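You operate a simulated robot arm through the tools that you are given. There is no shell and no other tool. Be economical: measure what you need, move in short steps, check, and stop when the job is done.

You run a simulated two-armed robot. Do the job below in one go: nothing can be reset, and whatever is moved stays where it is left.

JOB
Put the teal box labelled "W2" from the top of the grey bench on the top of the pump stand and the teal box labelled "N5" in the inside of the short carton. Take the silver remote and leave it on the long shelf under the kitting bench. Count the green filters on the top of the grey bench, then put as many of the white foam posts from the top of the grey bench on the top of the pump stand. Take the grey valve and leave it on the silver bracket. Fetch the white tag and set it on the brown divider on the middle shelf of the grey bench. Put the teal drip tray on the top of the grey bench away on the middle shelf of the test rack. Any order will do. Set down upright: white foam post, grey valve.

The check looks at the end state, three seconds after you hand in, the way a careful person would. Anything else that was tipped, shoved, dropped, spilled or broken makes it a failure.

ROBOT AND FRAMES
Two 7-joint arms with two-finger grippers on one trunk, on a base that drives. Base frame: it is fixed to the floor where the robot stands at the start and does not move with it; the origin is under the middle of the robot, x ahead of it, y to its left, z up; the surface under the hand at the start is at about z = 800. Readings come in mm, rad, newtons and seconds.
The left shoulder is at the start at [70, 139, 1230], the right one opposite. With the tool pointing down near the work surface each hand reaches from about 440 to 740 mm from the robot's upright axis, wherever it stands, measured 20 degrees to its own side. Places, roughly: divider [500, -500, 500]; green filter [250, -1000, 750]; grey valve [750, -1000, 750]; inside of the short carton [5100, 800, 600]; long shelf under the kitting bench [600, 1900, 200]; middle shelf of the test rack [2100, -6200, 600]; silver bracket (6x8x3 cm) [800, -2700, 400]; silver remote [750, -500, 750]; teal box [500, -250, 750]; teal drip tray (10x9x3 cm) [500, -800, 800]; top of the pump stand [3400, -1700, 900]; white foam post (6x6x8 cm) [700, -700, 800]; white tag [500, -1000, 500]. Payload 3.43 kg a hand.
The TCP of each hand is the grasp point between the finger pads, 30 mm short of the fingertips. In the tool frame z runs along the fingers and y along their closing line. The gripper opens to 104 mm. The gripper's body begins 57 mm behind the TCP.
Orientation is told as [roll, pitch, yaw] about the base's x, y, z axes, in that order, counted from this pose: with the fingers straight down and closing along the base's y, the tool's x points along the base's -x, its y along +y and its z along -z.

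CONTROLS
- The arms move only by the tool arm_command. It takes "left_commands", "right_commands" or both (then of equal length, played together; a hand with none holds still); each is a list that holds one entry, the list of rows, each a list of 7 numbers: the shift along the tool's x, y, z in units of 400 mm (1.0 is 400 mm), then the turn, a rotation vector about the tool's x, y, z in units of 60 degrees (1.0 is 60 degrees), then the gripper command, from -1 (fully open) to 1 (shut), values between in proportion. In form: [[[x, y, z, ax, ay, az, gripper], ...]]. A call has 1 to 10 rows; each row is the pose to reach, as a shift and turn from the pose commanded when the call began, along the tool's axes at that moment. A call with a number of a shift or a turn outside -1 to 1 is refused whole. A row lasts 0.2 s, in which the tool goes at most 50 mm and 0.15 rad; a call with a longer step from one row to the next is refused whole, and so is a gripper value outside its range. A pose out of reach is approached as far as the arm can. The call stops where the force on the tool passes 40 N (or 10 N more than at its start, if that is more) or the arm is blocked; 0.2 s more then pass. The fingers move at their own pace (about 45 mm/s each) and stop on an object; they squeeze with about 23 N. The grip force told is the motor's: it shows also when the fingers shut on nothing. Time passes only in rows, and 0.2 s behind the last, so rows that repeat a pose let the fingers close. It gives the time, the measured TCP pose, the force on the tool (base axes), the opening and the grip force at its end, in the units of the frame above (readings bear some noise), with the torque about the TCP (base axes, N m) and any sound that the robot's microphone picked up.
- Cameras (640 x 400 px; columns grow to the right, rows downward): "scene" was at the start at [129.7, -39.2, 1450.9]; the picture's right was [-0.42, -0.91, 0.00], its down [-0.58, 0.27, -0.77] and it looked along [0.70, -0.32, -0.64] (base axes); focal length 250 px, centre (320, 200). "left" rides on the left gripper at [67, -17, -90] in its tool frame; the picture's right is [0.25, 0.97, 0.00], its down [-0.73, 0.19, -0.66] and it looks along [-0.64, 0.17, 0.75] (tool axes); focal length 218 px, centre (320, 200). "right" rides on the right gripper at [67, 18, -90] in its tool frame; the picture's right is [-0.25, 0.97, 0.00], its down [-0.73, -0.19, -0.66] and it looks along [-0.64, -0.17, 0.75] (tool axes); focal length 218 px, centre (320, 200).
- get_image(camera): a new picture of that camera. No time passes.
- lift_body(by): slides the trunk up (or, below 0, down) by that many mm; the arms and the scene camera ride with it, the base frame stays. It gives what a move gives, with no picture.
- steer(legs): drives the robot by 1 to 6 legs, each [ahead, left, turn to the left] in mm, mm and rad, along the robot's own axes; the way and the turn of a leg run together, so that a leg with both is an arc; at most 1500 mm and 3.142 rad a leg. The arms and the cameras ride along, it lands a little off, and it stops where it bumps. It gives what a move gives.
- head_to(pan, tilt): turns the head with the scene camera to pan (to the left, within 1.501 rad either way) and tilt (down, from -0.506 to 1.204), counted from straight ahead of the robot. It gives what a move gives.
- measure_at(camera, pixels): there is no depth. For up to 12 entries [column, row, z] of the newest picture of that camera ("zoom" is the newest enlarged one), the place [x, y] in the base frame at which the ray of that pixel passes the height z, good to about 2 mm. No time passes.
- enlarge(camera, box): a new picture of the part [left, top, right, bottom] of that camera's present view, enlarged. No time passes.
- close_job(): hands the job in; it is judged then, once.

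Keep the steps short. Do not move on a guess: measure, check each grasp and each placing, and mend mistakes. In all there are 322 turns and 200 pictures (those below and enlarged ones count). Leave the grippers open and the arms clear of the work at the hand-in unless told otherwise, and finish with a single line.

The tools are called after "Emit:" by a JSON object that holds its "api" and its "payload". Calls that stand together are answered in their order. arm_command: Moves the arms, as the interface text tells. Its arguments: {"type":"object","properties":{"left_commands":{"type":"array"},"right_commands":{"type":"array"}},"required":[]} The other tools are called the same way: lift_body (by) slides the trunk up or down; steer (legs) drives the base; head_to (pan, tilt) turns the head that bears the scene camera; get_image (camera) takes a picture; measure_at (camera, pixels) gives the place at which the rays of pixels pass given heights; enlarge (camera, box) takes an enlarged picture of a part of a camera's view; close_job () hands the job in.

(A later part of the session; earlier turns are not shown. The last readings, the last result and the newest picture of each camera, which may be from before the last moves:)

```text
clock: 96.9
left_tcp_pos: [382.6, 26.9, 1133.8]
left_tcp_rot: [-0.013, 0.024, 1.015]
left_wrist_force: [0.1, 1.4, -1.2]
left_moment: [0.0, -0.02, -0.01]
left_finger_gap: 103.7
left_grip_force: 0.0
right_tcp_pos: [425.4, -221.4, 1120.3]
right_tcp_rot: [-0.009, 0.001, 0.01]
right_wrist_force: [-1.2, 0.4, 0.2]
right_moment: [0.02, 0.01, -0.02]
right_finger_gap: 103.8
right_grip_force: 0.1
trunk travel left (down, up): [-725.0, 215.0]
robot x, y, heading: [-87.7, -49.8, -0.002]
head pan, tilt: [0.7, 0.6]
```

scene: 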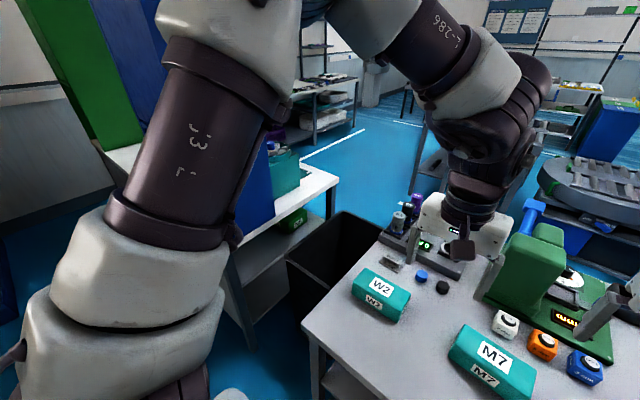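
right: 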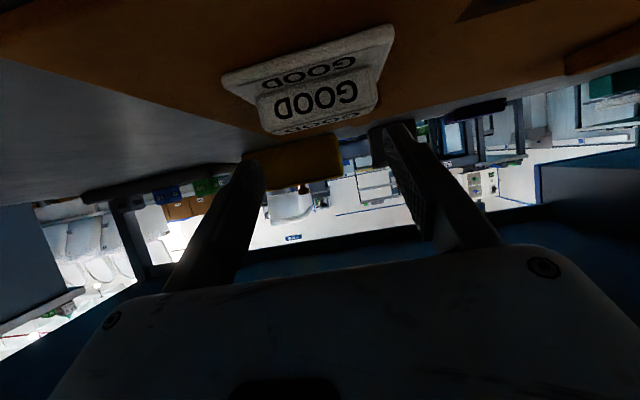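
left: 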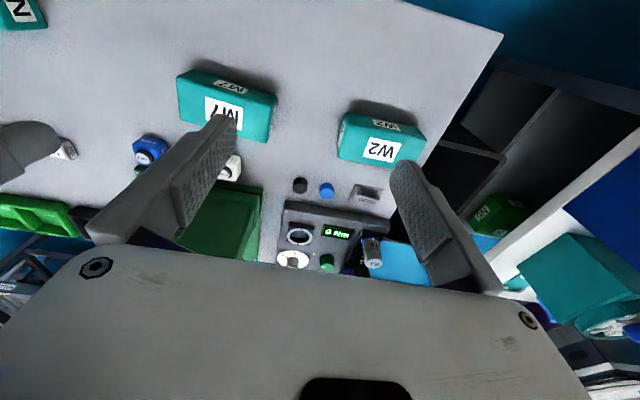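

Turning the other way works (yaw +1.0). I continue to yaw 1.57 while moving above W2.

Emit:
{"api": "arm_command", "payload": {"left_commands": [[[-0.067, -0.006, 0.062, 0, 0, -0.09, -1], [-0.133, -0.012, 0.125, 0, 0, -0.18, -1], [-0.2, -0.018, 0.187, 0, 0, -0.27, -1], [-0.267, -0.025, 0.25, 0, 0, -0.36, -1], [-0.333, -0.031, 0.312, 0, 0, -0.45, -1], [-0.4, -0.037, 0.375, 0, 0, -0.531, -1]]]}}

Emit:
{"api": "get_image", "payload": {"camera": "left"}}

```text
clock: 98.3
left_tcp_pos: [481.9, 150.6, 981.4]
left_tcp_rot: [0.004, 0.029, 1.573]
left_wrist_force: [-0.3, 0.0, 0.0]
left_moment: [0.0, 0.01, -0.02]
left_finger_gap: 104.1
left_grip_force: 0.1
right_tcp_pos: [426.7, -221.0, 1121.6]
right_tcp_rot: [-0.01, 0.003, 0.01]
right_wrist_force: [0.5, 0.8, -0.1]
right_moment: [0.0, 0.02, 0.03]
right_finger_gap: 104.0
right_grip_force: 0.1
trunk travel left (down, up): [-725.0, 215.0]
robot x, y, heading: [-88.7, -51.3, -0.001]
head pan, tilt: [0.7, 0.6]
```

```text
138 pictures are left
```

left: 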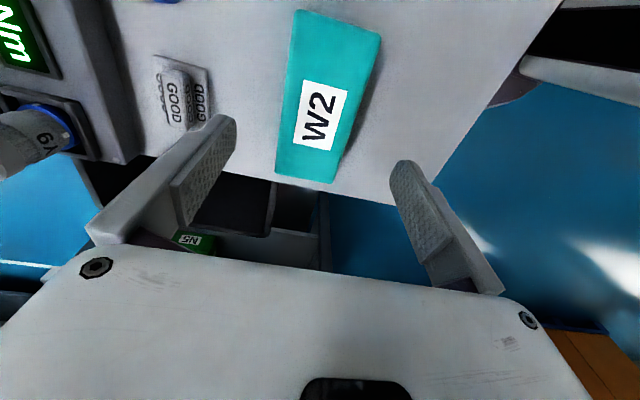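

Emit:
{"api": "measure_at", "payload": {"camera": "left", "pixels": [[297, 10, 850], [380, 38, 850], [329, 182, 850], [277, 173, 850], [297, 10, 845], [329, 182, 845], [347, 150, 800]]}}

```text
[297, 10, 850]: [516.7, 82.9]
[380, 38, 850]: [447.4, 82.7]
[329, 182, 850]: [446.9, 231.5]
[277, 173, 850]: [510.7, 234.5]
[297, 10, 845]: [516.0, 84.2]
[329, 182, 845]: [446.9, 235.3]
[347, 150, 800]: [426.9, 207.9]
```

W2 spans x 447–515, y 83–233, so its centre is [481, 158]. I descend to z 836 and close.

Emit:
{"api": "arm_command", "payload": {"left_commands": [[[-0.004, 0, 0.1, 0.028, 0, 0, -1], [-0.008, 0, 0.2, 0.028, 0, 0, -1], [-0.012, 0, 0.29, 0.028, 0, 0, -1], [-0.016, 0, 0.3625, 0.028, 0, 0, -1]]]}}

Emit:
{"api": "arm_command", "payload": {"left_commands": [[[0, 0, 0, 0, 0, 0, 1], [0, 0, 0, 0, 0, 0, 1], [0, 0, 0, 0, 0, 0, 1], [0, 0, 0, 0, 0, 0, 1]]]}}

```text
clock: 99.3
left_tcp_pos: [478.4, 151.9, 840.0]
left_tcp_rot: [-0.032, 0.025, 1.571]
left_wrist_force: [-0.2, 0.7, 17.2]
left_moment: [0.21, 1.01, -0.06]
left_finger_gap: 100.6
left_grip_force: 0.1
right_tcp_pos: [420.8, -222.1, 1123.5]
right_tcp_rot: [-0.009, -0.006, 0.008]
right_wrist_force: [-0.8, -0.2, -0.3]
right_moment: [0.02, -0.01, -0.02]
right_finger_gap: 104.0
right_grip_force: 0.1
trunk travel left (down, up): [-725.0, 215.0]
robot x, y, heading: [-84.2, -51.4, -0.001]
head pan, tilt: [0.7, 0.6]
```

```text
clock: 100.3
left_tcp_pos: [480.0, 152.0, 836.0]
left_tcp_rot: [-0.027, 0.026, 1.572]
left_wrist_force: [-0.4, -0.2, 1.0]
left_moment: [0.02, 0.01, -0.01]
left_finger_gap: 71.8
left_grip_force: 22.7
right_tcp_pos: [425.9, -221.6, 1119.2]
right_tcp_rot: [-0.01, 0.0, 0.009]
right_wrist_force: [0.1, -0.5, -0.8]
right_moment: [-0.02, 0.02, 0.02]
right_finger_gap: 103.9
right_grip_force: 0.1
trunk travel left (down, up): [-725.0, 215.0]
robot x, y, heading: [-87.4, -53.8, 0.002]
head pan, tilt: [0.7, 0.6]
```

Gripped at 72 mm. Lifting 150 mm and checking.

Emit:
{"api": "arm_command", "payload": {"left_commands": [[[0, 0, -0.1, 0, 0, 0, 1], [0, 0, -0.2, 0, 0, 0, 1], [0, 0, -0.3, 0, 0, 0, 1], [0, 0, -0.4, 0, 0, 0, 1], [0, 0, -0.5, 0, 0, 0, 1]]]}}

Emit:
{"api": "get_image", "payload": {"camera": "left"}}

```text
clock: 101.5
left_tcp_pos: [471.7, 157.8, 1037.5]
left_tcp_rot: [-0.025, 0.026, 1.57]
left_wrist_force: [-0.1, 0.2, -2.5]
left_moment: [-0.01, -0.01, -0.03]
left_finger_gap: 71.8
left_grip_force: 22.7
right_tcp_pos: [424.0, -221.7, 1121.2]
right_tcp_rot: [-0.008, 0.0, 0.009]
right_wrist_force: [0.1, -0.1, -0.5]
right_moment: [0.01, -0.01, -0.01]
right_finger_gap: 104.0
right_grip_force: 0.0
trunk travel left (down, up): [-725.0, 215.0]
robot x, y, heading: [-85.0, -53.7, 0.004]
head pan, tilt: [0.7, 0.6]
```

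```text
137 pictures are left
```

left: 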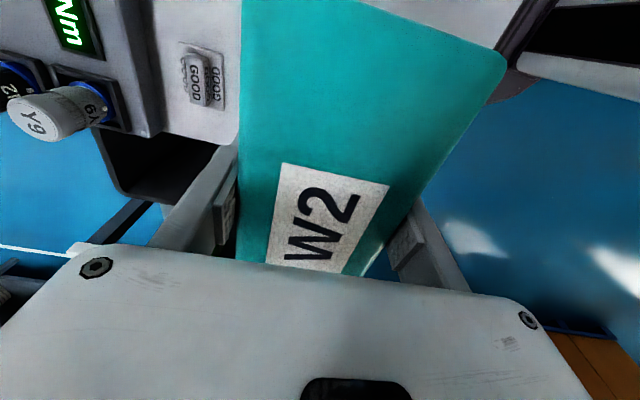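

W2 is held. Now I slide right to the posts.

Emit:
{"api": "steer", "payload": {"legs": [[0, -750, 0]]}}

Emit:
{"api": "get_image", "payload": {"camera": "right"}}

```text
clock: 105.6
left_tcp_pos: [475.4, -595.5, 1035.0]
left_tcp_rot: [-0.027, 0.028, 1.568]
left_wrist_force: [-1.0, -0.2, -2.7]
left_moment: [0.0, 0.01, -0.01]
left_finger_gap: 71.9
left_grip_force: 22.9
right_tcp_pos: [426.4, -975.7, 1120.6]
right_tcp_rot: [-0.01, 0.001, 0.006]
right_wrist_force: [-0.2, 0.3, 0.1]
right_moment: [-0.01, 0.02, 0.0]
right_finger_gap: 104.1
right_grip_force: 0.2
trunk travel left (down, up): [-725.0, 215.0]
robot x, y, heading: [-86.0, -804.5, -0.0]
head pan, tilt: [0.7, 0.6]
```

```text
136 pictures are left
```

right: 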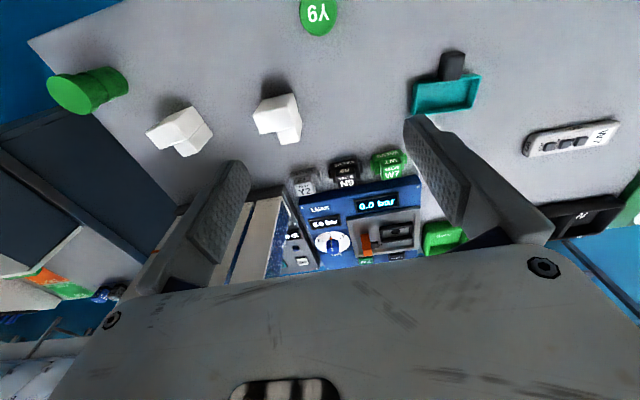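

Emit:
{"api": "enlarge", "payload": {"camera": "right", "box": [140, 80, 320, 170]}}

Emit:
{"api": "measure_at", "payload": {"camera": "right", "pixels": [[180, 131, 880], [276, 115, 880], [276, 115, 860], [318, 15, 880], [90, 90, 880], [345, 165, 850], [305, 180, 850], [445, 95, 820], [572, 137, 820]]}}

```text
3.56 times, centred on (230, 125) of right
```

zoom: 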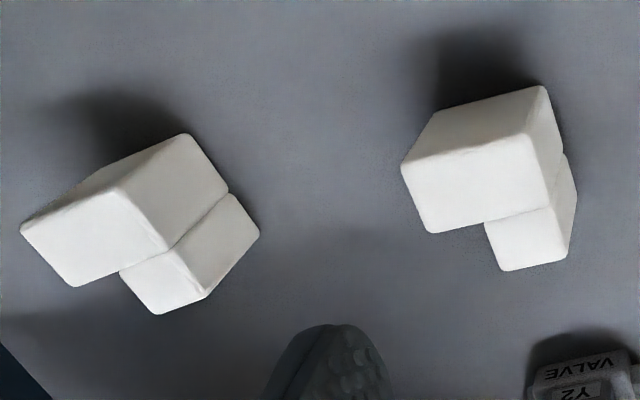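

```text
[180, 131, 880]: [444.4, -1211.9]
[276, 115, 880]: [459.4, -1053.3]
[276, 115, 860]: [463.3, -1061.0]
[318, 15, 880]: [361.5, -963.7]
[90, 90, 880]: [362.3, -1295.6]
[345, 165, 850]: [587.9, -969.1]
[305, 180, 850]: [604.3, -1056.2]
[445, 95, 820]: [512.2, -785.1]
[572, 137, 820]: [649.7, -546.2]
```

Emit:
{"api": "measure_at", "payload": {"camera": "zoom", "pixels": [[403, 168, 880], [527, 135, 880], [555, 205, 880], [435, 233, 880], [505, 271, 880], [568, 258, 880], [437, 110, 800], [545, 87, 800], [22, 230, 880], [118, 190, 880], [72, 286, 880], [160, 314, 880]]}}

```text
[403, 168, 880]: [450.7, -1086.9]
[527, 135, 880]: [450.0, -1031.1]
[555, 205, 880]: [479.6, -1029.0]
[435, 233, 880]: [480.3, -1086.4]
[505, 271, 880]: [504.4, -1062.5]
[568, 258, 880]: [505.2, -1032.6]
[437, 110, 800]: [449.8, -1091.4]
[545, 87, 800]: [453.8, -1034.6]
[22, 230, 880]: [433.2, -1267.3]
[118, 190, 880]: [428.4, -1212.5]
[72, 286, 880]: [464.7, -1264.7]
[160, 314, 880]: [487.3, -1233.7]
```

P2 is an L-shaped post: slab x 450–480, y −1087…−1030, top z 880. I move the right hand above it.

Emit:
{"api": "arm_command", "payload": {"right_commands": [[[-0.025, -0.05, 0.1, 0, 0, 0, -1], [-0.05, -0.1, 0.2, 0, 0, 0, -1], [-0.075, -0.15, 0.3, 0, 0, 0, -1], [-0.1, -0.2075, 0.4, 0, 0, 0, -1]]]}}

Emit:
{"api": "get_image", "payload": {"camera": "right"}}

```text
clock: 106.6
left_tcp_pos: [474.4, -597.4, 1035.0]
left_tcp_rot: [-0.025, 0.024, 1.568]
left_wrist_force: [0.4, -0.4, -2.4]
left_moment: [0.03, 0.01, 0.01]
left_finger_gap: 71.7
left_grip_force: 22.9
right_tcp_pos: [468.2, -1062.5, 959.3]
right_tcp_rot: [-0.009, 0.003, 0.008]
right_wrist_force: [0.3, -0.1, -0.5]
right_moment: [0.05, 0.02, 0.01]
right_finger_gap: 103.7
right_grip_force: 0.1
trunk travel left (down, up): [-725.0, 215.0]
robot x, y, heading: [-88.7, -806.8, -0.002]
head pan, tilt: [0.7, 0.6]
```

```text
134 pictures are left
```

right: 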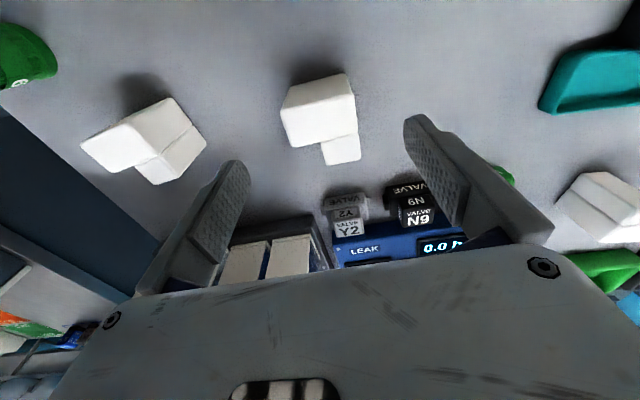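

Emit:
{"api": "measure_at", "payload": {"camera": "right", "pixels": [[282, 109, 880], [350, 97, 880], [356, 136, 880], [292, 147, 880], [81, 144, 880], [137, 118, 880], [170, 150, 880], [118, 174, 880], [155, 184, 880], [205, 143, 880]]}}

```text
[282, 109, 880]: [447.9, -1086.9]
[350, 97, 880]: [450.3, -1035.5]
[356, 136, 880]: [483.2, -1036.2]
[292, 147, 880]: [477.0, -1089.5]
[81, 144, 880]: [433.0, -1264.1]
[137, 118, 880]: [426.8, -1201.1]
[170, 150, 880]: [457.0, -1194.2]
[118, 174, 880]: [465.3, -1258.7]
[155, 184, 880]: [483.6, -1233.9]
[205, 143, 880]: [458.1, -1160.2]
```

Emit:
{"api": "arm_command", "payload": {"right_commands": [[[0.008, 0.003, 0.1, 0, 0, 0, -1], [0.008, 0.003, 0.2, 0, 0, 0, -1], [0.008, 0.003, 0.273, 0, 0, 0, -1], [0.008, 0.003, 0.273, 0, 0, 0, 1], [0.008, 0.003, 0.273, 0, 0, 0, 1], [0.008, 0.003, 0.273, 0, 0, 0, 1], [0.008, 0.003, 0.273, 0, 0, 0, 1], [0.008, 0.003, 0.273, 0, 0, 0, 1]]]}}

Emit:
{"api": "arm_command", "payload": {"right_commands": [[[0, 0, -0.1, 0, 0, 0, 1], [0, 0, -0.2, 0, 0, 0, 1], [0, 0, -0.3, 0, 0, 0, 1], [0, 0, -0.4, 0, 0, 0, 1], [0, 0, -0.5, 0, 0, 0, 1]]]}}

Emit:
{"api": "get_image", "payload": {"camera": "right"}}

```text
clock: 108.4
left_tcp_pos: [474.6, -596.1, 1036.4]
left_tcp_rot: [-0.026, 0.027, 1.569]
left_wrist_force: [1.6, -0.6, -3.2]
left_moment: [0.0, -0.02, -0.05]
left_finger_gap: 71.6
left_grip_force: 22.9
right_tcp_pos: [462.5, -1059.1, 852.5]
right_tcp_rot: [-0.008, 0.001, 0.006]
right_wrist_force: [-0.4, 1.2, 0.3]
right_moment: [0.0, -0.02, 0.03]
right_finger_gap: 58.2
right_grip_force: 23.3
trunk travel left (down, up): [-725.0, 215.0]
robot x, y, heading: [-87.9, -805.0, 0.003]
head pan, tilt: [0.7, 0.6]
```

```text
clock: 109.6
left_tcp_pos: [474.7, -595.3, 1036.4]
left_tcp_rot: [-0.026, 0.029, 1.567]
left_wrist_force: [0.0, -0.1, -2.7]
left_moment: [-0.05, -0.06, -0.01]
left_finger_gap: 72.0
left_grip_force: 22.8
right_tcp_pos: [460.8, -1056.8, 1053.1]
right_tcp_rot: [-0.011, 0.002, 0.006]
right_wrist_force: [-0.5, -0.5, 0.5]
right_moment: [-0.03, -0.04, 0.07]
right_finger_gap: 58.9
right_grip_force: 22.5
trunk travel left (down, up): [-725.0, 215.0]
robot x, y, heading: [-86.7, -807.7, 0.002]
head pan, tilt: [0.7, 0.6]
```

```text
133 pictures are left
```

right: 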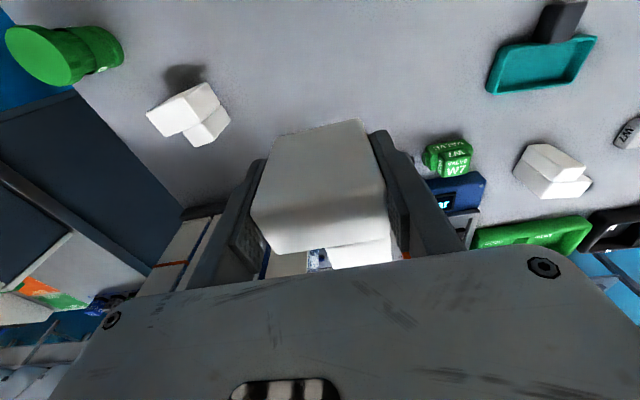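

Both are held. I back away from the bench and look to the right for a route to the pump stand.

Emit:
{"api": "steer", "payload": {"legs": [[-600, 0, 0]]}}

Emit:
{"api": "head_to", "payload": {"pan": -0.9, "tilt": 0.3}}

Emit:
{"api": "get_image", "payload": {"camera": "scene"}}

Emit:
{"api": "head_to", "payload": {"pan": 0.5, "tilt": 0.3}}

Emit:
{"api": "get_image", "payload": {"camera": "scene"}}

```text
clock: 113.0
left_tcp_pos: [-127.0, -595.3, 1035.8]
left_tcp_rot: [-0.024, 0.027, 1.57]
left_wrist_force: [0.1, -0.4, -3.7]
left_moment: [0.0, -0.01, -0.02]
left_finger_gap: 71.7
left_grip_force: 22.8
right_tcp_pos: [-136.6, -1057.9, 1049.5]
right_tcp_rot: [-0.009, 0.003, 0.007]
right_wrist_force: [0.1, -0.2, -0.8]
right_moment: [0.0, 0.03, -0.02]
right_finger_gap: 58.5
right_grip_force: 23.1
trunk travel left (down, up): [-725.0, 215.0]
robot x, y, heading: [-686.2, -806.6, 0.003]
head pan, tilt: [0.7, 0.6]
```

```text
clock: 114.7
left_tcp_pos: [-126.4, -596.0, 1036.0]
left_tcp_rot: [-0.026, 0.025, 1.57]
left_wrist_force: [0.6, 0.8, -3.0]
left_moment: [-0.02, 0.0, 0.01]
left_finger_gap: 71.4
left_grip_force: 22.4
right_tcp_pos: [-137.2, -1057.4, 1052.5]
right_tcp_rot: [-0.009, 0.001, 0.006]
right_wrist_force: [0.2, -0.1, -0.7]
right_moment: [-0.01, -0.02, 0.01]
right_finger_gap: 58.6
right_grip_force: 23.3
trunk travel left (down, up): [-725.0, 215.0]
robot x, y, heading: [-687.0, -803.1, 0.005]
head pan, tilt: [-0.901, 0.3]
```

```text
132 pictures are left
```

scene: 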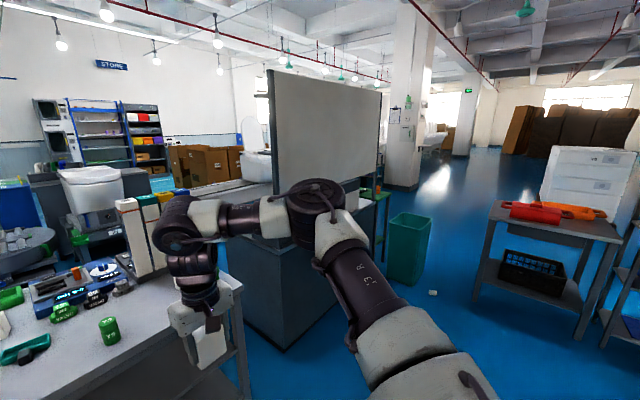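

```text
clock: 116.2
left_tcp_pos: [-124.8, -595.5, 1036.0]
left_tcp_rot: [-0.026, 0.026, 1.571]
left_wrist_force: [0.6, -0.6, -1.8]
left_moment: [-0.02, 0.0, -0.01]
left_finger_gap: 71.7
left_grip_force: 23.4
right_tcp_pos: [-137.9, -1056.2, 1052.3]
right_tcp_rot: [-0.008, 0.0, 0.006]
right_wrist_force: [0.1, -0.4, 0.1]
right_moment: [0.02, 0.03, -0.01]
right_finger_gap: 58.6
right_grip_force: 22.9
trunk travel left (down, up): [-725.0, 215.0]
robot x, y, heading: [-688.1, -805.5, 0.003]
head pan, tilt: [0.499, 0.3]
```

```text
131 pictures are left
```

scene: 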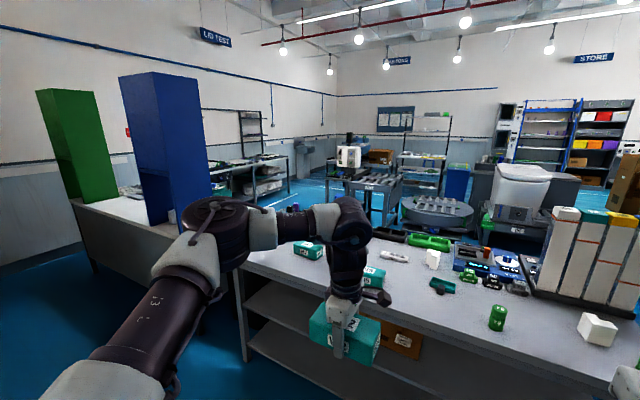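

Emit:
{"api": "enlarge", "payload": {"camera": "scene", "box": [440, 130, 600, 230]}}

Emit:
{"api": "head_to", "payload": {"pan": -0.25, "tilt": 0.3}}

Emit:
{"api": "get_image", "payload": {"camera": "scene"}}

```text
4.00 times, centred on (520, 180) of scene
```

zoom: 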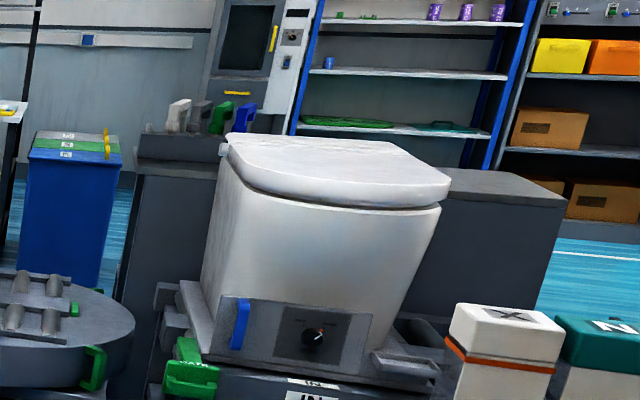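

```text
clock: 117.3
left_tcp_pos: [-125.7, -595.3, 1035.5]
left_tcp_rot: [-0.026, 0.027, 1.57]
left_wrist_force: [-0.7, 0.3, -3.5]
left_moment: [0.0, -0.02, 0.03]
left_finger_gap: 71.7
left_grip_force: 22.4
right_tcp_pos: [-138.8, -1057.7, 1052.5]
right_tcp_rot: [-0.008, -0.001, 0.007]
right_wrist_force: [0.3, 0.1, 0.2]
right_moment: [0.03, 0.0, 0.01]
right_finger_gap: 58.5
right_grip_force: 23.1
trunk travel left (down, up): [-725.0, 215.0]
robot x, y, heading: [-686.8, -803.5, 0.004]
head pan, tilt: [-0.25, 0.3]
```

```text
129 pictures are left
```

scene: 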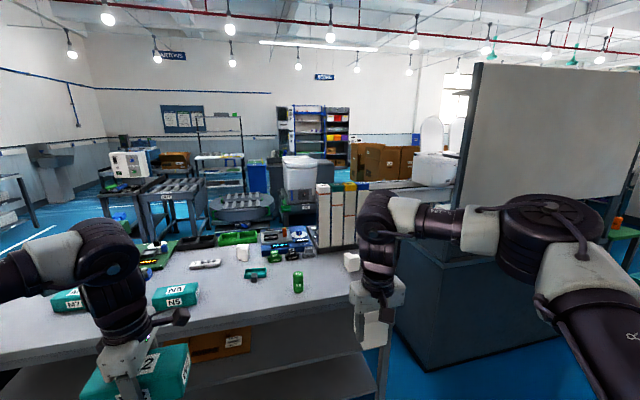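

Emit:
{"api": "head_to", "payload": {"pan": -1.3, "tilt": 0.35}}

Emit:
{"api": "get_image", "payload": {"camera": "scene"}}

```text
clock: 118.6
left_tcp_pos: [-127.0, -595.4, 1036.3]
left_tcp_rot: [-0.024, 0.026, 1.571]
left_wrist_force: [0.2, 0.4, -2.2]
left_moment: [-0.04, 0.01, -0.02]
left_finger_gap: 71.5
left_grip_force: 22.8
right_tcp_pos: [-137.5, -1058.4, 1051.0]
right_tcp_rot: [-0.007, -0.001, 0.007]
right_wrist_force: [-0.4, -0.2, -0.4]
right_moment: [0.05, 0.01, 0.02]
right_finger_gap: 58.2
right_grip_force: 22.6
trunk travel left (down, up): [-725.0, 215.0]
robot x, y, heading: [-684.2, -808.2, -0.001]
head pan, tilt: [-1.3, 0.351]
```

```text
128 pictures are left
```

scene: 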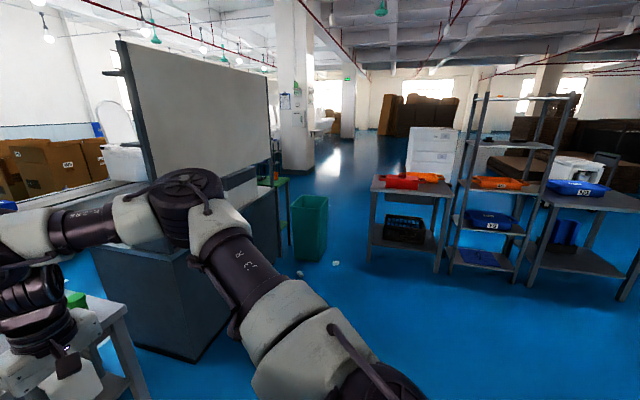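

Emit:
{"api": "measure_at", "payload": {"camera": "scene", "pixels": [[190, 362, 0], [292, 238, 0], [336, 263, 0], [298, 276, 0], [305, 262, 0], [325, 255, 0], [370, 262, 0], [435, 272, 0], [376, 232, 0], [448, 272, 0], [528, 287, 0], [270, 190, 0]]}}

Emit:
{"api": "enlarge", "payload": {"camera": "scene", "box": [200, 130, 400, 290]}}

```text
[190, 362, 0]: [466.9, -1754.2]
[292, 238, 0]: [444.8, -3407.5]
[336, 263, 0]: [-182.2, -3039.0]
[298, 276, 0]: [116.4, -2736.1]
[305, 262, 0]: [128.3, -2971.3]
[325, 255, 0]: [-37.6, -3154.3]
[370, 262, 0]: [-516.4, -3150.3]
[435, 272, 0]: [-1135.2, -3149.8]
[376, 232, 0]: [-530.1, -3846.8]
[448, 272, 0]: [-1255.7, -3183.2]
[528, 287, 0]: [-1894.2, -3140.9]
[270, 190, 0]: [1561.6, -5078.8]
```

```text
2.50 times, centred on (300, 210) of scene
```

zoom: 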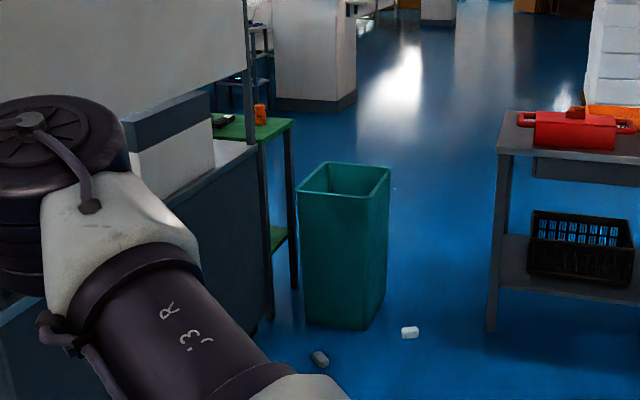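

Emit:
{"api": "measure_at", "payload": {"camera": "scene", "pixels": [[322, 258.8, 0], [345.2, 262, 0], [354.8, 244, 0], [328, 273, 0], [364, 262.8, 0], [396, 262, 0], [318, 245.5, 0], [306, 262, 0], [309, 173, 0], [340, 170, 0], [286, 178, 900]]}}

```text
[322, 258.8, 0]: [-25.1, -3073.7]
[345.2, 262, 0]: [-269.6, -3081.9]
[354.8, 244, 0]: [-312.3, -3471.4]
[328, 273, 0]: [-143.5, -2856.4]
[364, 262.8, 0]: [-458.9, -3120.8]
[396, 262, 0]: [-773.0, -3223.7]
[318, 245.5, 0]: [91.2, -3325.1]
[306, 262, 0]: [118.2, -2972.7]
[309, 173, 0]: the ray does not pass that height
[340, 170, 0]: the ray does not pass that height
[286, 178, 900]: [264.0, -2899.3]
```

Emit:
{"api": "head_to", "payload": {"pan": 1.2, "tilt": 0.35}}

Emit:
{"api": "get_image", "payload": {"camera": "scene"}}

```text
clock: 120.9
left_tcp_pos: [-126.9, -595.4, 1034.2]
left_tcp_rot: [-0.025, 0.026, 1.572]
left_wrist_force: [-0.1, -0.8, -4.0]
left_moment: [-0.03, 0.01, -0.02]
left_finger_gap: 71.6
left_grip_force: 23.0
right_tcp_pos: [-137.4, -1057.5, 1051.8]
right_tcp_rot: [-0.009, 0.0, 0.007]
right_wrist_force: [-1.2, 0.2, 0.3]
right_moment: [0.02, 0.0, 0.0]
right_finger_gap: 58.7
right_grip_force: 22.6
trunk travel left (down, up): [-725.0, 215.0]
robot x, y, heading: [-687.1, -804.7, -0.001]
head pan, tilt: [1.201, 0.351]
```

```text
126 pictures are left
```

scene: 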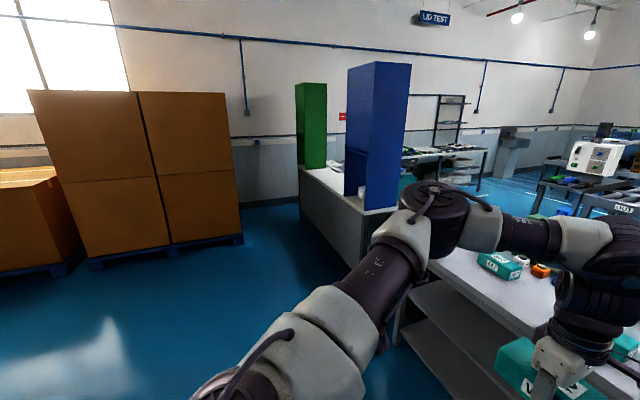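

Emit:
{"api": "measure_at", "payload": {"camera": "scene", "pixels": [[300, 218, 0], [362, 290, 0], [290, 201, 0], [243, 240, 0], [240, 206, 0], [90, 268, 0], [395, 340, 0]]}}

Emit:
{"api": "enlarge", "payload": {"camera": "scene", "box": [230, 150, 400, 290]}}

```text
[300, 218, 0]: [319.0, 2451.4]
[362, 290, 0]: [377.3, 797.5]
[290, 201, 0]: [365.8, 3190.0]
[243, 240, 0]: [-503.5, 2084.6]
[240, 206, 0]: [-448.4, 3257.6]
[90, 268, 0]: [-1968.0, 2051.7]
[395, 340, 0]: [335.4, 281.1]
```

```text
2.86 times, centred on (315, 220) of scene
```

zoom: 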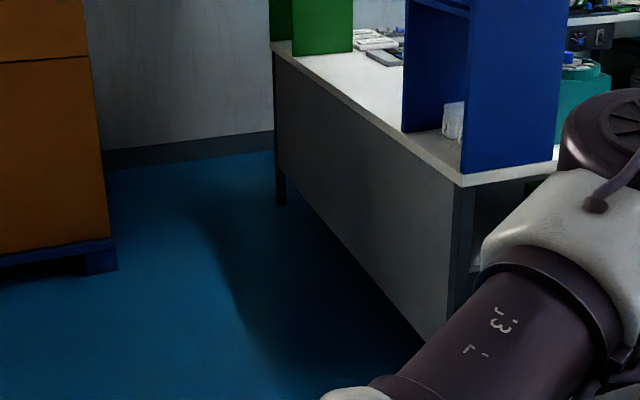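

Emit:
{"api": "head_to", "payload": {"pan": -0.75, "tilt": 0.5}}

Emit:
{"api": "get_image", "payload": {"camera": "scene"}}

```text
clock: 122.8
left_tcp_pos: [-127.8, -595.0, 1035.5]
left_tcp_rot: [-0.026, 0.027, 1.571]
left_wrist_force: [0.1, 0.1, -3.8]
left_moment: [0.0, 0.03, 0.03]
left_finger_gap: 71.7
left_grip_force: 22.8
right_tcp_pos: [-137.4, -1058.4, 1052.1]
right_tcp_rot: [-0.009, 0.0, 0.008]
right_wrist_force: [-0.4, 0.1, -0.7]
right_moment: [-0.02, 0.02, -0.01]
right_finger_gap: 58.6
right_grip_force: 22.9
trunk travel left (down, up): [-725.0, 215.0]
robot x, y, heading: [-687.7, -804.2, -0.002]
head pan, tilt: [-0.75, 0.499]
```

```text
124 pictures are left
```

scene: 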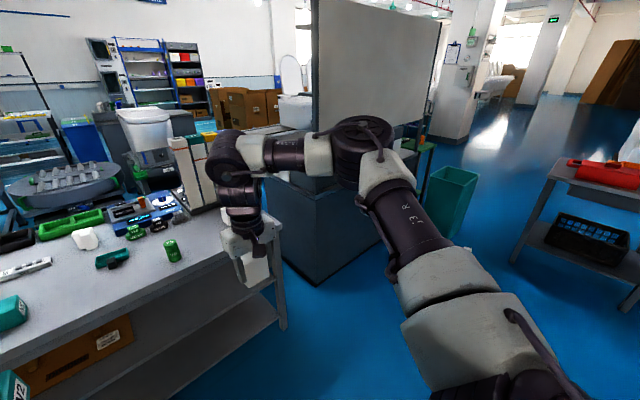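

Emit:
{"api": "measure_at", "payload": {"camera": "scene", "pixels": [[317, 286, 0], [283, 328, 0], [425, 225, 0], [432, 232, 0], [452, 236, 0], [280, 250, 0], [511, 262, 0], [275, 205, 800]]}}

Emit:
{"api": "enlarge", "payload": {"camera": "scene", "box": [240, 140, 500, 300]}}

```text
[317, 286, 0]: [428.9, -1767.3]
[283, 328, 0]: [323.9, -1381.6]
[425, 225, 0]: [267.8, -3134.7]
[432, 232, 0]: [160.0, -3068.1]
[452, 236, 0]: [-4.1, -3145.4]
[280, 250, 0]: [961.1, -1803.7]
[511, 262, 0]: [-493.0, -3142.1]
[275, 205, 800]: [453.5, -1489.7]
```

```text
2.46 times, centred on (370, 220) of scene
```

zoom: 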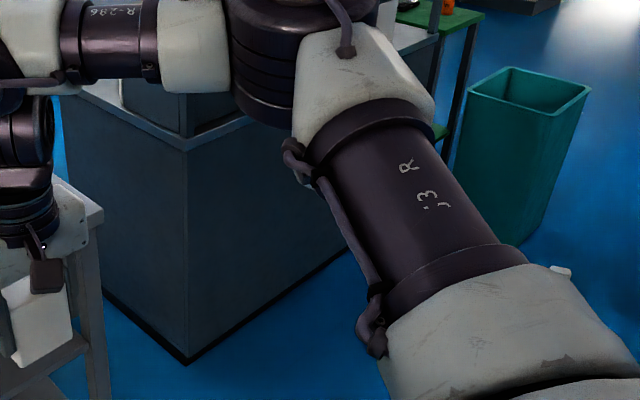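

I need a route around the furniture line. I turn toward −y in the open area to see the right side better.

Emit:
{"api": "steer", "payload": {"legs": [[-300, -500, 0], [0, 0, -1.9]]}}

Emit:
{"api": "head_to", "payload": {"pan": 0, "tilt": 0.3}}

Emit:
{"api": "get_image", "payload": {"camera": "scene"}}

Emit:
{"api": "head_to", "payload": {"pan": -1.3, "tilt": 0.3}}

Emit:
{"api": "get_image", "payload": {"camera": "scene"}}

```text
clock: 130.6
left_tcp_pos: [-972.8, -1902.0, 1035.0]
left_tcp_rot: [-0.027, 0.026, -0.336]
left_wrist_force: [0.2, -0.8, -2.8]
left_moment: [0.0, 0.02, -0.03]
left_finger_gap: 71.7
left_grip_force: 23.2
right_tcp_pos: [-1406.1, -1738.8, 1051.6]
right_tcp_rot: [-0.009, 0.0, -1.898]
right_wrist_force: [-0.3, -0.3, 0.4]
right_moment: [0.0, 0.0, -0.01]
right_finger_gap: 58.7
right_grip_force: 23.3
trunk travel left (down, up): [-725.0, 215.0]
robot x, y, heading: [-987.2, -1303.7, -1.906]
head pan, tilt: [-0.75, 0.499]
```

```text
clock: 131.7
left_tcp_pos: [-973.8, -1901.4, 1035.0]
left_tcp_rot: [-0.026, 0.026, -0.338]
left_wrist_force: [0.9, -0.1, -2.0]
left_moment: [0.01, -0.03, 0.01]
left_finger_gap: 71.7
left_grip_force: 22.6
right_tcp_pos: [-1407.4, -1738.3, 1051.3]
right_tcp_rot: [-0.008, 0.001, -1.9]
right_wrist_force: [0.2, -0.2, -0.8]
right_moment: [0.01, 0.0, 0.0]
right_finger_gap: 58.8
right_grip_force: 23.0
trunk travel left (down, up): [-725.0, 215.0]
robot x, y, heading: [-989.4, -1300.4, -1.909]
head pan, tilt: [0.0, 0.3]
```

```text
122 pictures are left
```

scene: 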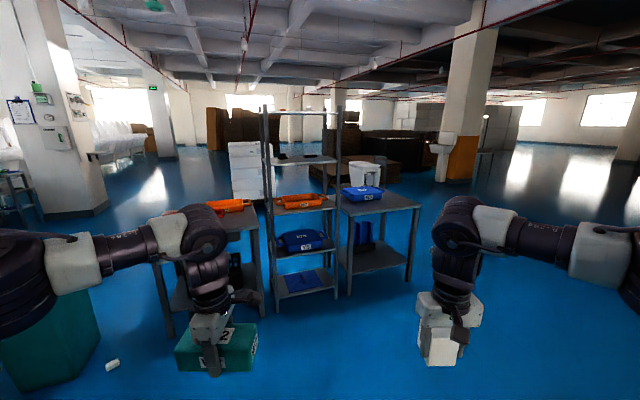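

```text
clock: 133.2
left_tcp_pos: [-973.0, -1900.8, 1035.5]
left_tcp_rot: [-0.027, 0.027, -0.337]
left_wrist_force: [-0.3, 0.1, -3.5]
left_moment: [0.04, 0.01, 0.0]
left_finger_gap: 71.5
left_grip_force: 22.6
right_tcp_pos: [-1405.5, -1738.6, 1051.2]
right_tcp_rot: [-0.009, -0.001, -1.9]
right_wrist_force: [-0.2, 0.7, -0.1]
right_moment: [0.03, 0.02, -0.04]
right_finger_gap: 58.7
right_grip_force: 23.3
trunk travel left (down, up): [-725.0, 215.0]
robot x, y, heading: [-985.8, -1305.2, -1.91]
head pan, tilt: [-1.3, 0.3]
```

```text
121 pictures are left
```

scene: 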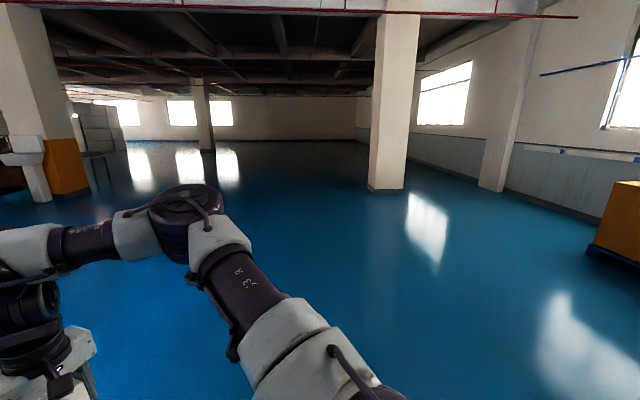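

Emit:
{"api": "head_to", "payload": {"pan": 0.2, "tilt": 0.2}}

Emit:
{"api": "get_image", "payload": {"camera": "scene"}}

Emit:
{"api": "measure_at", "payload": {"camera": "scene", "pixels": [[320, 180, 0], [400, 280, 0], [457, 257, 0], [230, 265, 0], [345, 170, 0], [300, 178, 0], [490, 158, 0], [435, 215, 0]]}}

```text
clock: 134.8
left_tcp_pos: [-973.9, -1901.6, 1035.2]
left_tcp_rot: [-0.024, 0.028, -0.336]
left_wrist_force: [0.1, -0.3, -3.4]
left_moment: [-0.02, 0.0, 0.01]
left_finger_gap: 72.0
left_grip_force: 22.9
right_tcp_pos: [-1406.1, -1739.5, 1052.2]
right_tcp_rot: [-0.008, 0.0, -1.898]
right_wrist_force: [0.3, 0.5, -0.1]
right_moment: [0.0, -0.01, 0.01]
right_finger_gap: 58.4
right_grip_force: 23.4
trunk travel left (down, up): [-725.0, 215.0]
robot x, y, heading: [-986.1, -1302.6, -1.908]
head pan, tilt: [0.201, 0.201]
```

```text
120 pictures are left
```

scene: 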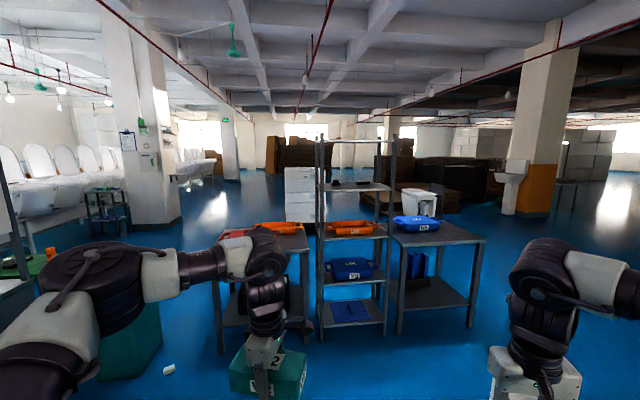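

```text
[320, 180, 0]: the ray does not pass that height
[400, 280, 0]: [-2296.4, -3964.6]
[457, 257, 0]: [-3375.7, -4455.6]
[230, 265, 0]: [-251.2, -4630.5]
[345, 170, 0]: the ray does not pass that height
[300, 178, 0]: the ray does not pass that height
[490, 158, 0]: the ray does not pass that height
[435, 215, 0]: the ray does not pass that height
```

Emit:
{"api": "measure_at", "payload": {"camera": "scene", "pixels": [[470, 328, 0], [398, 334, 0], [385, 335, 0], [218, 352, 0], [300, 225, 0], [158, 226, 0], [125, 232, 0], [92, 236, 0], [182, 215, 0], [445, 213, 0], [168, 370, 0], [128, 375, 0]]}}

Emit:
{"api": "enlarge", "payload": {"camera": "scene", "box": [0, 130, 240, 280]}}

```text
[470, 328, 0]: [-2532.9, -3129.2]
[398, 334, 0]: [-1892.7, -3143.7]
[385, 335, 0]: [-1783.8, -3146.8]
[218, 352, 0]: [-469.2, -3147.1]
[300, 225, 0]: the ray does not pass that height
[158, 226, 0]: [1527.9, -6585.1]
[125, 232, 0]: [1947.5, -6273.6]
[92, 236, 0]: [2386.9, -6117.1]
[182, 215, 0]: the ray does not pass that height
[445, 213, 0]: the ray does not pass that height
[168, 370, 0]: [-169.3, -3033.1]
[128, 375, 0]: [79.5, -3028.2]
```

```text
2.67 times, centred on (120, 205) of scene
```

zoom: 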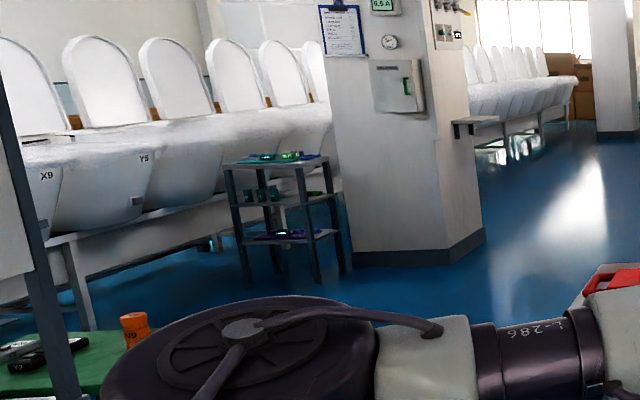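

The test rack is at about [2100, -6200], and the open floor on the far right lets me round the tables (right end x≈-2530). I drive that loop: right, then ahead past the tables.

Emit:
{"api": "steer", "payload": {"legs": [[0, 0, 0.337], [0, -1080, 0], [0, -1080, 0], [1130, 0, 0], [1130, 0, 0], [1130, 0, 0]]}}

Emit:
{"api": "head_to", "payload": {"pan": 1.3, "tilt": 0.3}}

Emit:
{"api": "get_image", "payload": {"camera": "scene"}}

```text
clock: 162.6
left_tcp_pos: [-2963.0, -5236.9, 1036.3]
left_tcp_rot: [-0.024, 0.026, -0.001]
left_wrist_force: [0.0, -0.3, -2.6]
left_moment: [0.03, 0.01, 0.0]
left_finger_gap: 71.7
left_grip_force: 23.3
right_tcp_pos: [-3425.1, -5225.1, 1052.5]
right_tcp_rot: [-0.01, -0.001, -1.567]
right_wrist_force: [0.7, 0.3, 0.0]
right_moment: [0.01, -0.01, 0.0]
right_finger_gap: 58.6
right_grip_force: 23.1
trunk travel left (down, up): [-725.0, 215.0]
robot x, y, heading: [-3174.0, -4675.8, -1.575]
head pan, tilt: [0.201, 0.201]
```

```text
clock: 163.9
left_tcp_pos: [-2962.8, -5236.8, 1036.3]
left_tcp_rot: [-0.026, 0.026, -0.003]
left_wrist_force: [0.3, 0.9, -2.5]
left_moment: [-0.01, 0.01, -0.01]
left_finger_gap: 71.5
left_grip_force: 22.8
right_tcp_pos: [-3424.7, -5226.6, 1051.5]
right_tcp_rot: [-0.008, 0.0, -1.567]
right_wrist_force: [0.2, -0.2, -0.6]
right_moment: [-0.03, 0.02, -0.01]
right_finger_gap: 58.7
right_grip_force: 22.8
trunk travel left (down, up): [-725.0, 215.0]
robot x, y, heading: [-3170.8, -4678.6, -1.573]
head pan, tilt: [1.3, 0.3]
```

```text
118 pictures are left
```

scene: 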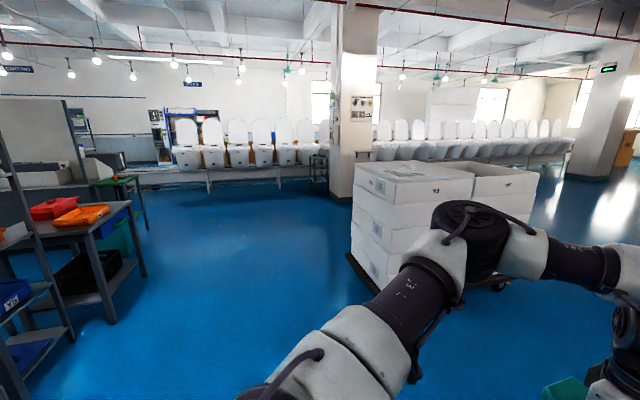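

Emit:
{"api": "measure_at", "payload": {"camera": "scene", "pixels": [[350, 262, 0], [365, 275, 0], [146, 275, 0], [108, 322, 0], [145, 228, 0], [318, 194, 0], [335, 203, 0], [240, 250, 0]]}}

```text
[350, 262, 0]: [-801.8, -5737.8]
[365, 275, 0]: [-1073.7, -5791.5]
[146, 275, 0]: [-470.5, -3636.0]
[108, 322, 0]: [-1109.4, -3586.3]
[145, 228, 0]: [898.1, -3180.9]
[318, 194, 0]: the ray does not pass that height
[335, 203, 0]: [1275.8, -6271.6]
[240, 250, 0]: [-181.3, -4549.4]
```

Emit:
{"api": "steer", "payload": {"legs": [[-280, 0, 0], [0, 1120, 0], [0, 1120, 0], [0, 1120, 0], [0, 1110, 0], [0, 0, 1.571]]}}

Emit:
{"api": "head_to", "payload": {"pan": 0.7, "tilt": 0.3}}

Emit:
{"api": "get_image", "payload": {"camera": "scene"}}

```text
clock: 191.0
left_tcp_pos: [1855.4, -4191.5, 1036.1]
left_tcp_rot: [-0.025, 0.025, 1.568]
left_wrist_force: [0.2, 0.5, -2.4]
left_moment: [0.0, -0.02, 0.01]
left_finger_gap: 71.5
left_grip_force: 23.2
right_tcp_pos: [1846.3, -4653.6, 1051.4]
right_tcp_rot: [-0.007, 0.001, 0.004]
right_wrist_force: [-1.0, -0.5, 0.2]
right_moment: [0.02, 0.01, 0.01]
right_finger_gap: 58.8
right_grip_force: 23.1
trunk travel left (down, up): [-725.0, 215.0]
robot x, y, heading: [1293.3, -4400.3, 0.006]
head pan, tilt: [1.3, 0.3]
```

```text
clock: 192.0
left_tcp_pos: [1857.2, -4190.9, 1034.8]
left_tcp_rot: [-0.026, 0.026, 1.569]
left_wrist_force: [0.4, -0.5, -2.2]
left_moment: [-0.01, 0.03, -0.02]
left_finger_gap: 71.7
left_grip_force: 22.9
right_tcp_pos: [1846.0, -4654.4, 1052.5]
right_tcp_rot: [-0.008, -0.001, 0.006]
right_wrist_force: [0.2, 0.7, -0.9]
right_moment: [-0.01, 0.0, 0.0]
right_finger_gap: 58.6
right_grip_force: 23.7
trunk travel left (down, up): [-725.0, 215.0]
robot x, y, heading: [1297.7, -4401.8, -0.003]
head pan, tilt: [0.7, 0.3]
```

```text
117 pictures are left
```

scene: 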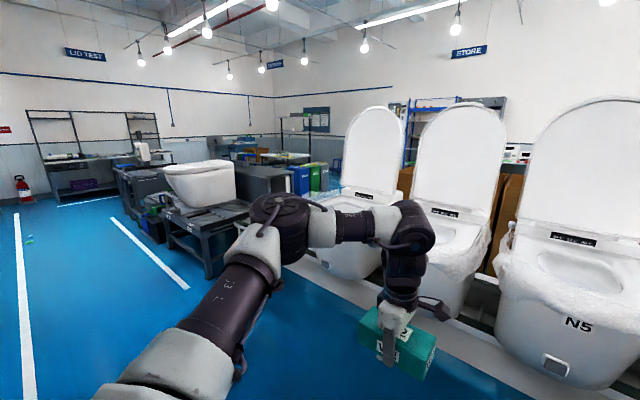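

Emit:
{"api": "measure_at", "payload": {"camera": "scene", "pixels": [[170, 247, 0], [208, 278, 0], [150, 238, 0], [190, 288, 0], [30, 380, 0], [112, 218, 0]]}}

Emit:
{"api": "steer", "payload": {"legs": [[0, 1100, 0], [0, 900, 0]]}}

Emit:
{"api": "head_to", "payload": {"pan": 0.1, "tilt": 0.35}}

Emit:
{"api": "get_image", "payload": {"camera": "scene"}}

```text
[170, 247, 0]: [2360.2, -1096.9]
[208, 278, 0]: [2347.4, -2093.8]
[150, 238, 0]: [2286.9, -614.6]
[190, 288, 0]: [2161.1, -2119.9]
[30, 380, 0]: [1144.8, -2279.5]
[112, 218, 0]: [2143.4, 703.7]
```

```text
clock: 201.9
left_tcp_pos: [1865.5, -2203.5, 1035.7]
left_tcp_rot: [-0.028, 0.025, 1.564]
left_wrist_force: [-1.3, 0.0, -2.5]
left_moment: [0.0, 0.0, -0.01]
left_finger_gap: 71.6
left_grip_force: 22.8
right_tcp_pos: [1852.6, -2665.4, 1050.2]
right_tcp_rot: [-0.008, -0.001, 0.001]
right_wrist_force: [0.5, -0.1, 1.1]
right_moment: [-0.02, 0.01, -0.02]
right_finger_gap: 58.7
right_grip_force: 22.2
trunk travel left (down, up): [-725.0, 215.0]
robot x, y, heading: [1304.3, -2408.7, -0.001]
head pan, tilt: [0.7, 0.3]
```

```text
clock: 202.9
left_tcp_pos: [1864.4, -2202.8, 1036.4]
left_tcp_rot: [-0.027, 0.026, 1.565]
left_wrist_force: [0.1, -0.7, -2.4]
left_moment: [-0.01, -0.03, 0.01]
left_finger_gap: 71.9
left_grip_force: 22.5
right_tcp_pos: [1852.5, -2665.1, 1051.5]
right_tcp_rot: [-0.009, 0.0, 0.0]
right_wrist_force: [-0.3, -1.1, 0.1]
right_moment: [0.04, -0.01, -0.03]
right_finger_gap: 58.5
right_grip_force: 22.8
trunk travel left (down, up): [-725.0, 215.0]
robot x, y, heading: [1304.2, -2409.5, -0.003]
head pan, tilt: [0.099, 0.351]
```

```text
116 pictures are left
```

scene: 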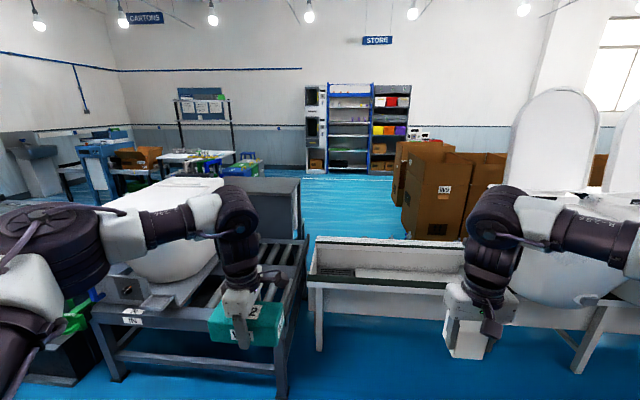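

Emit:
{"api": "steer", "payload": {"legs": [[0, 1000, 0], [0, 800, 0]]}}

Emit:
{"api": "head_to", "payload": {"pan": 0.2, "tilt": 0.3}}

Emit:
{"api": "get_image", "payload": {"camera": "scene"}}

```text
clock: 211.9
left_tcp_pos: [1868.8, -412.1, 1035.4]
left_tcp_rot: [-0.027, 0.028, 1.57]
left_wrist_force: [0.0, 0.3, -1.9]
left_moment: [-0.01, -0.03, 0.04]
left_finger_gap: 71.7
left_grip_force: 23.5
right_tcp_pos: [1858.4, -873.5, 1051.8]
right_tcp_rot: [-0.008, 0.0, 0.006]
right_wrist_force: [0.3, -0.5, -0.1]
right_moment: [0.0, 0.01, -0.01]
right_finger_gap: 58.5
right_grip_force: 22.6
trunk travel left (down, up): [-725.0, 215.0]
robot x, y, heading: [1307.7, -624.4, 0.005]
head pan, tilt: [0.099, 0.351]
```

```text
clock: 212.6
left_tcp_pos: [1869.2, -411.9, 1034.9]
left_tcp_rot: [-0.026, 0.026, 1.57]
left_wrist_force: [-0.3, 0.6, -3.3]
left_moment: [-0.01, -0.02, -0.01]
left_finger_gap: 71.7
left_grip_force: 22.9
right_tcp_pos: [1858.2, -874.2, 1050.6]
right_tcp_rot: [-0.009, -0.001, 0.006]
right_wrist_force: [-0.5, -0.3, -0.2]
right_moment: [0.01, 0.0, 0.02]
right_finger_gap: 58.9
right_grip_force: 22.8
trunk travel left (down, up): [-725.0, 215.0]
robot x, y, heading: [1305.8, -623.8, -0.002]
head pan, tilt: [0.201, 0.3]
```

```text
115 pictures are left
```

scene: 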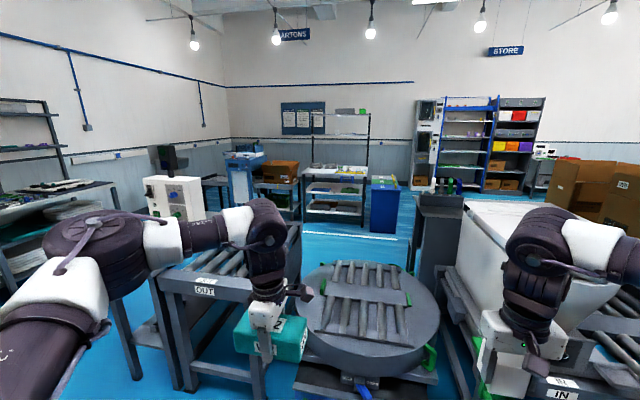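

Emit:
{"api": "head_to", "payload": {"pan": 0.9, "tilt": 0.4}}

Emit:
{"api": "get_image", "payload": {"camera": "scene"}}

```text
clock: 213.7
left_tcp_pos: [1869.2, -413.2, 1035.8]
left_tcp_rot: [-0.027, 0.027, 1.568]
left_wrist_force: [0.2, 0.3, -1.5]
left_moment: [-0.02, 0.02, -0.02]
left_finger_gap: 71.6
left_grip_force: 22.9
right_tcp_pos: [1857.6, -873.0, 1050.6]
right_tcp_rot: [-0.009, 0.0, 0.006]
right_wrist_force: [-1.0, -0.6, -1.3]
right_moment: [-0.03, -0.01, 0.02]
right_finger_gap: 58.6
right_grip_force: 22.9
trunk travel left (down, up): [-725.0, 215.0]
robot x, y, heading: [1308.3, -622.2, -0.004]
head pan, tilt: [0.901, 0.4]
```

```text
114 pictures are left
```

scene: 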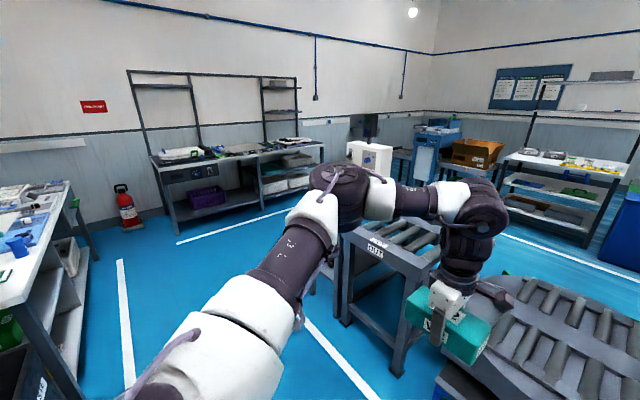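

Emit:
{"api": "measure_at", "payload": {"camera": "scene", "pixels": [[345, 327, 0], [398, 377, 0], [330, 255, 0], [335, 290, 0], [180, 235, 0], [322, 190, 0], [580, 248, 0], [508, 205, 0], [600, 262, 0], [308, 180, 0]]}}

Emit:
{"api": "enlarge", "payload": {"camera": "scene", "box": [300, 100, 640, 300]}}

```text
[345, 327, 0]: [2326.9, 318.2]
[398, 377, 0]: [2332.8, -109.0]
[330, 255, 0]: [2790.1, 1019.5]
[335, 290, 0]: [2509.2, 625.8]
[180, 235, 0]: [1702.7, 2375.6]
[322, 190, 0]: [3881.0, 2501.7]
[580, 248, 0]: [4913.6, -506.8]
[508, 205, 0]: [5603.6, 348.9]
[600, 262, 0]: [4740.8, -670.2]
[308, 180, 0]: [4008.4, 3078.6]
```

```text
1.88 times, centred on (470, 200) of scene
```

zoom: 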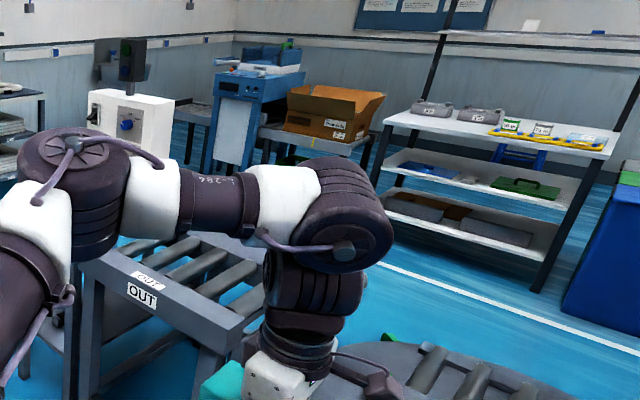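

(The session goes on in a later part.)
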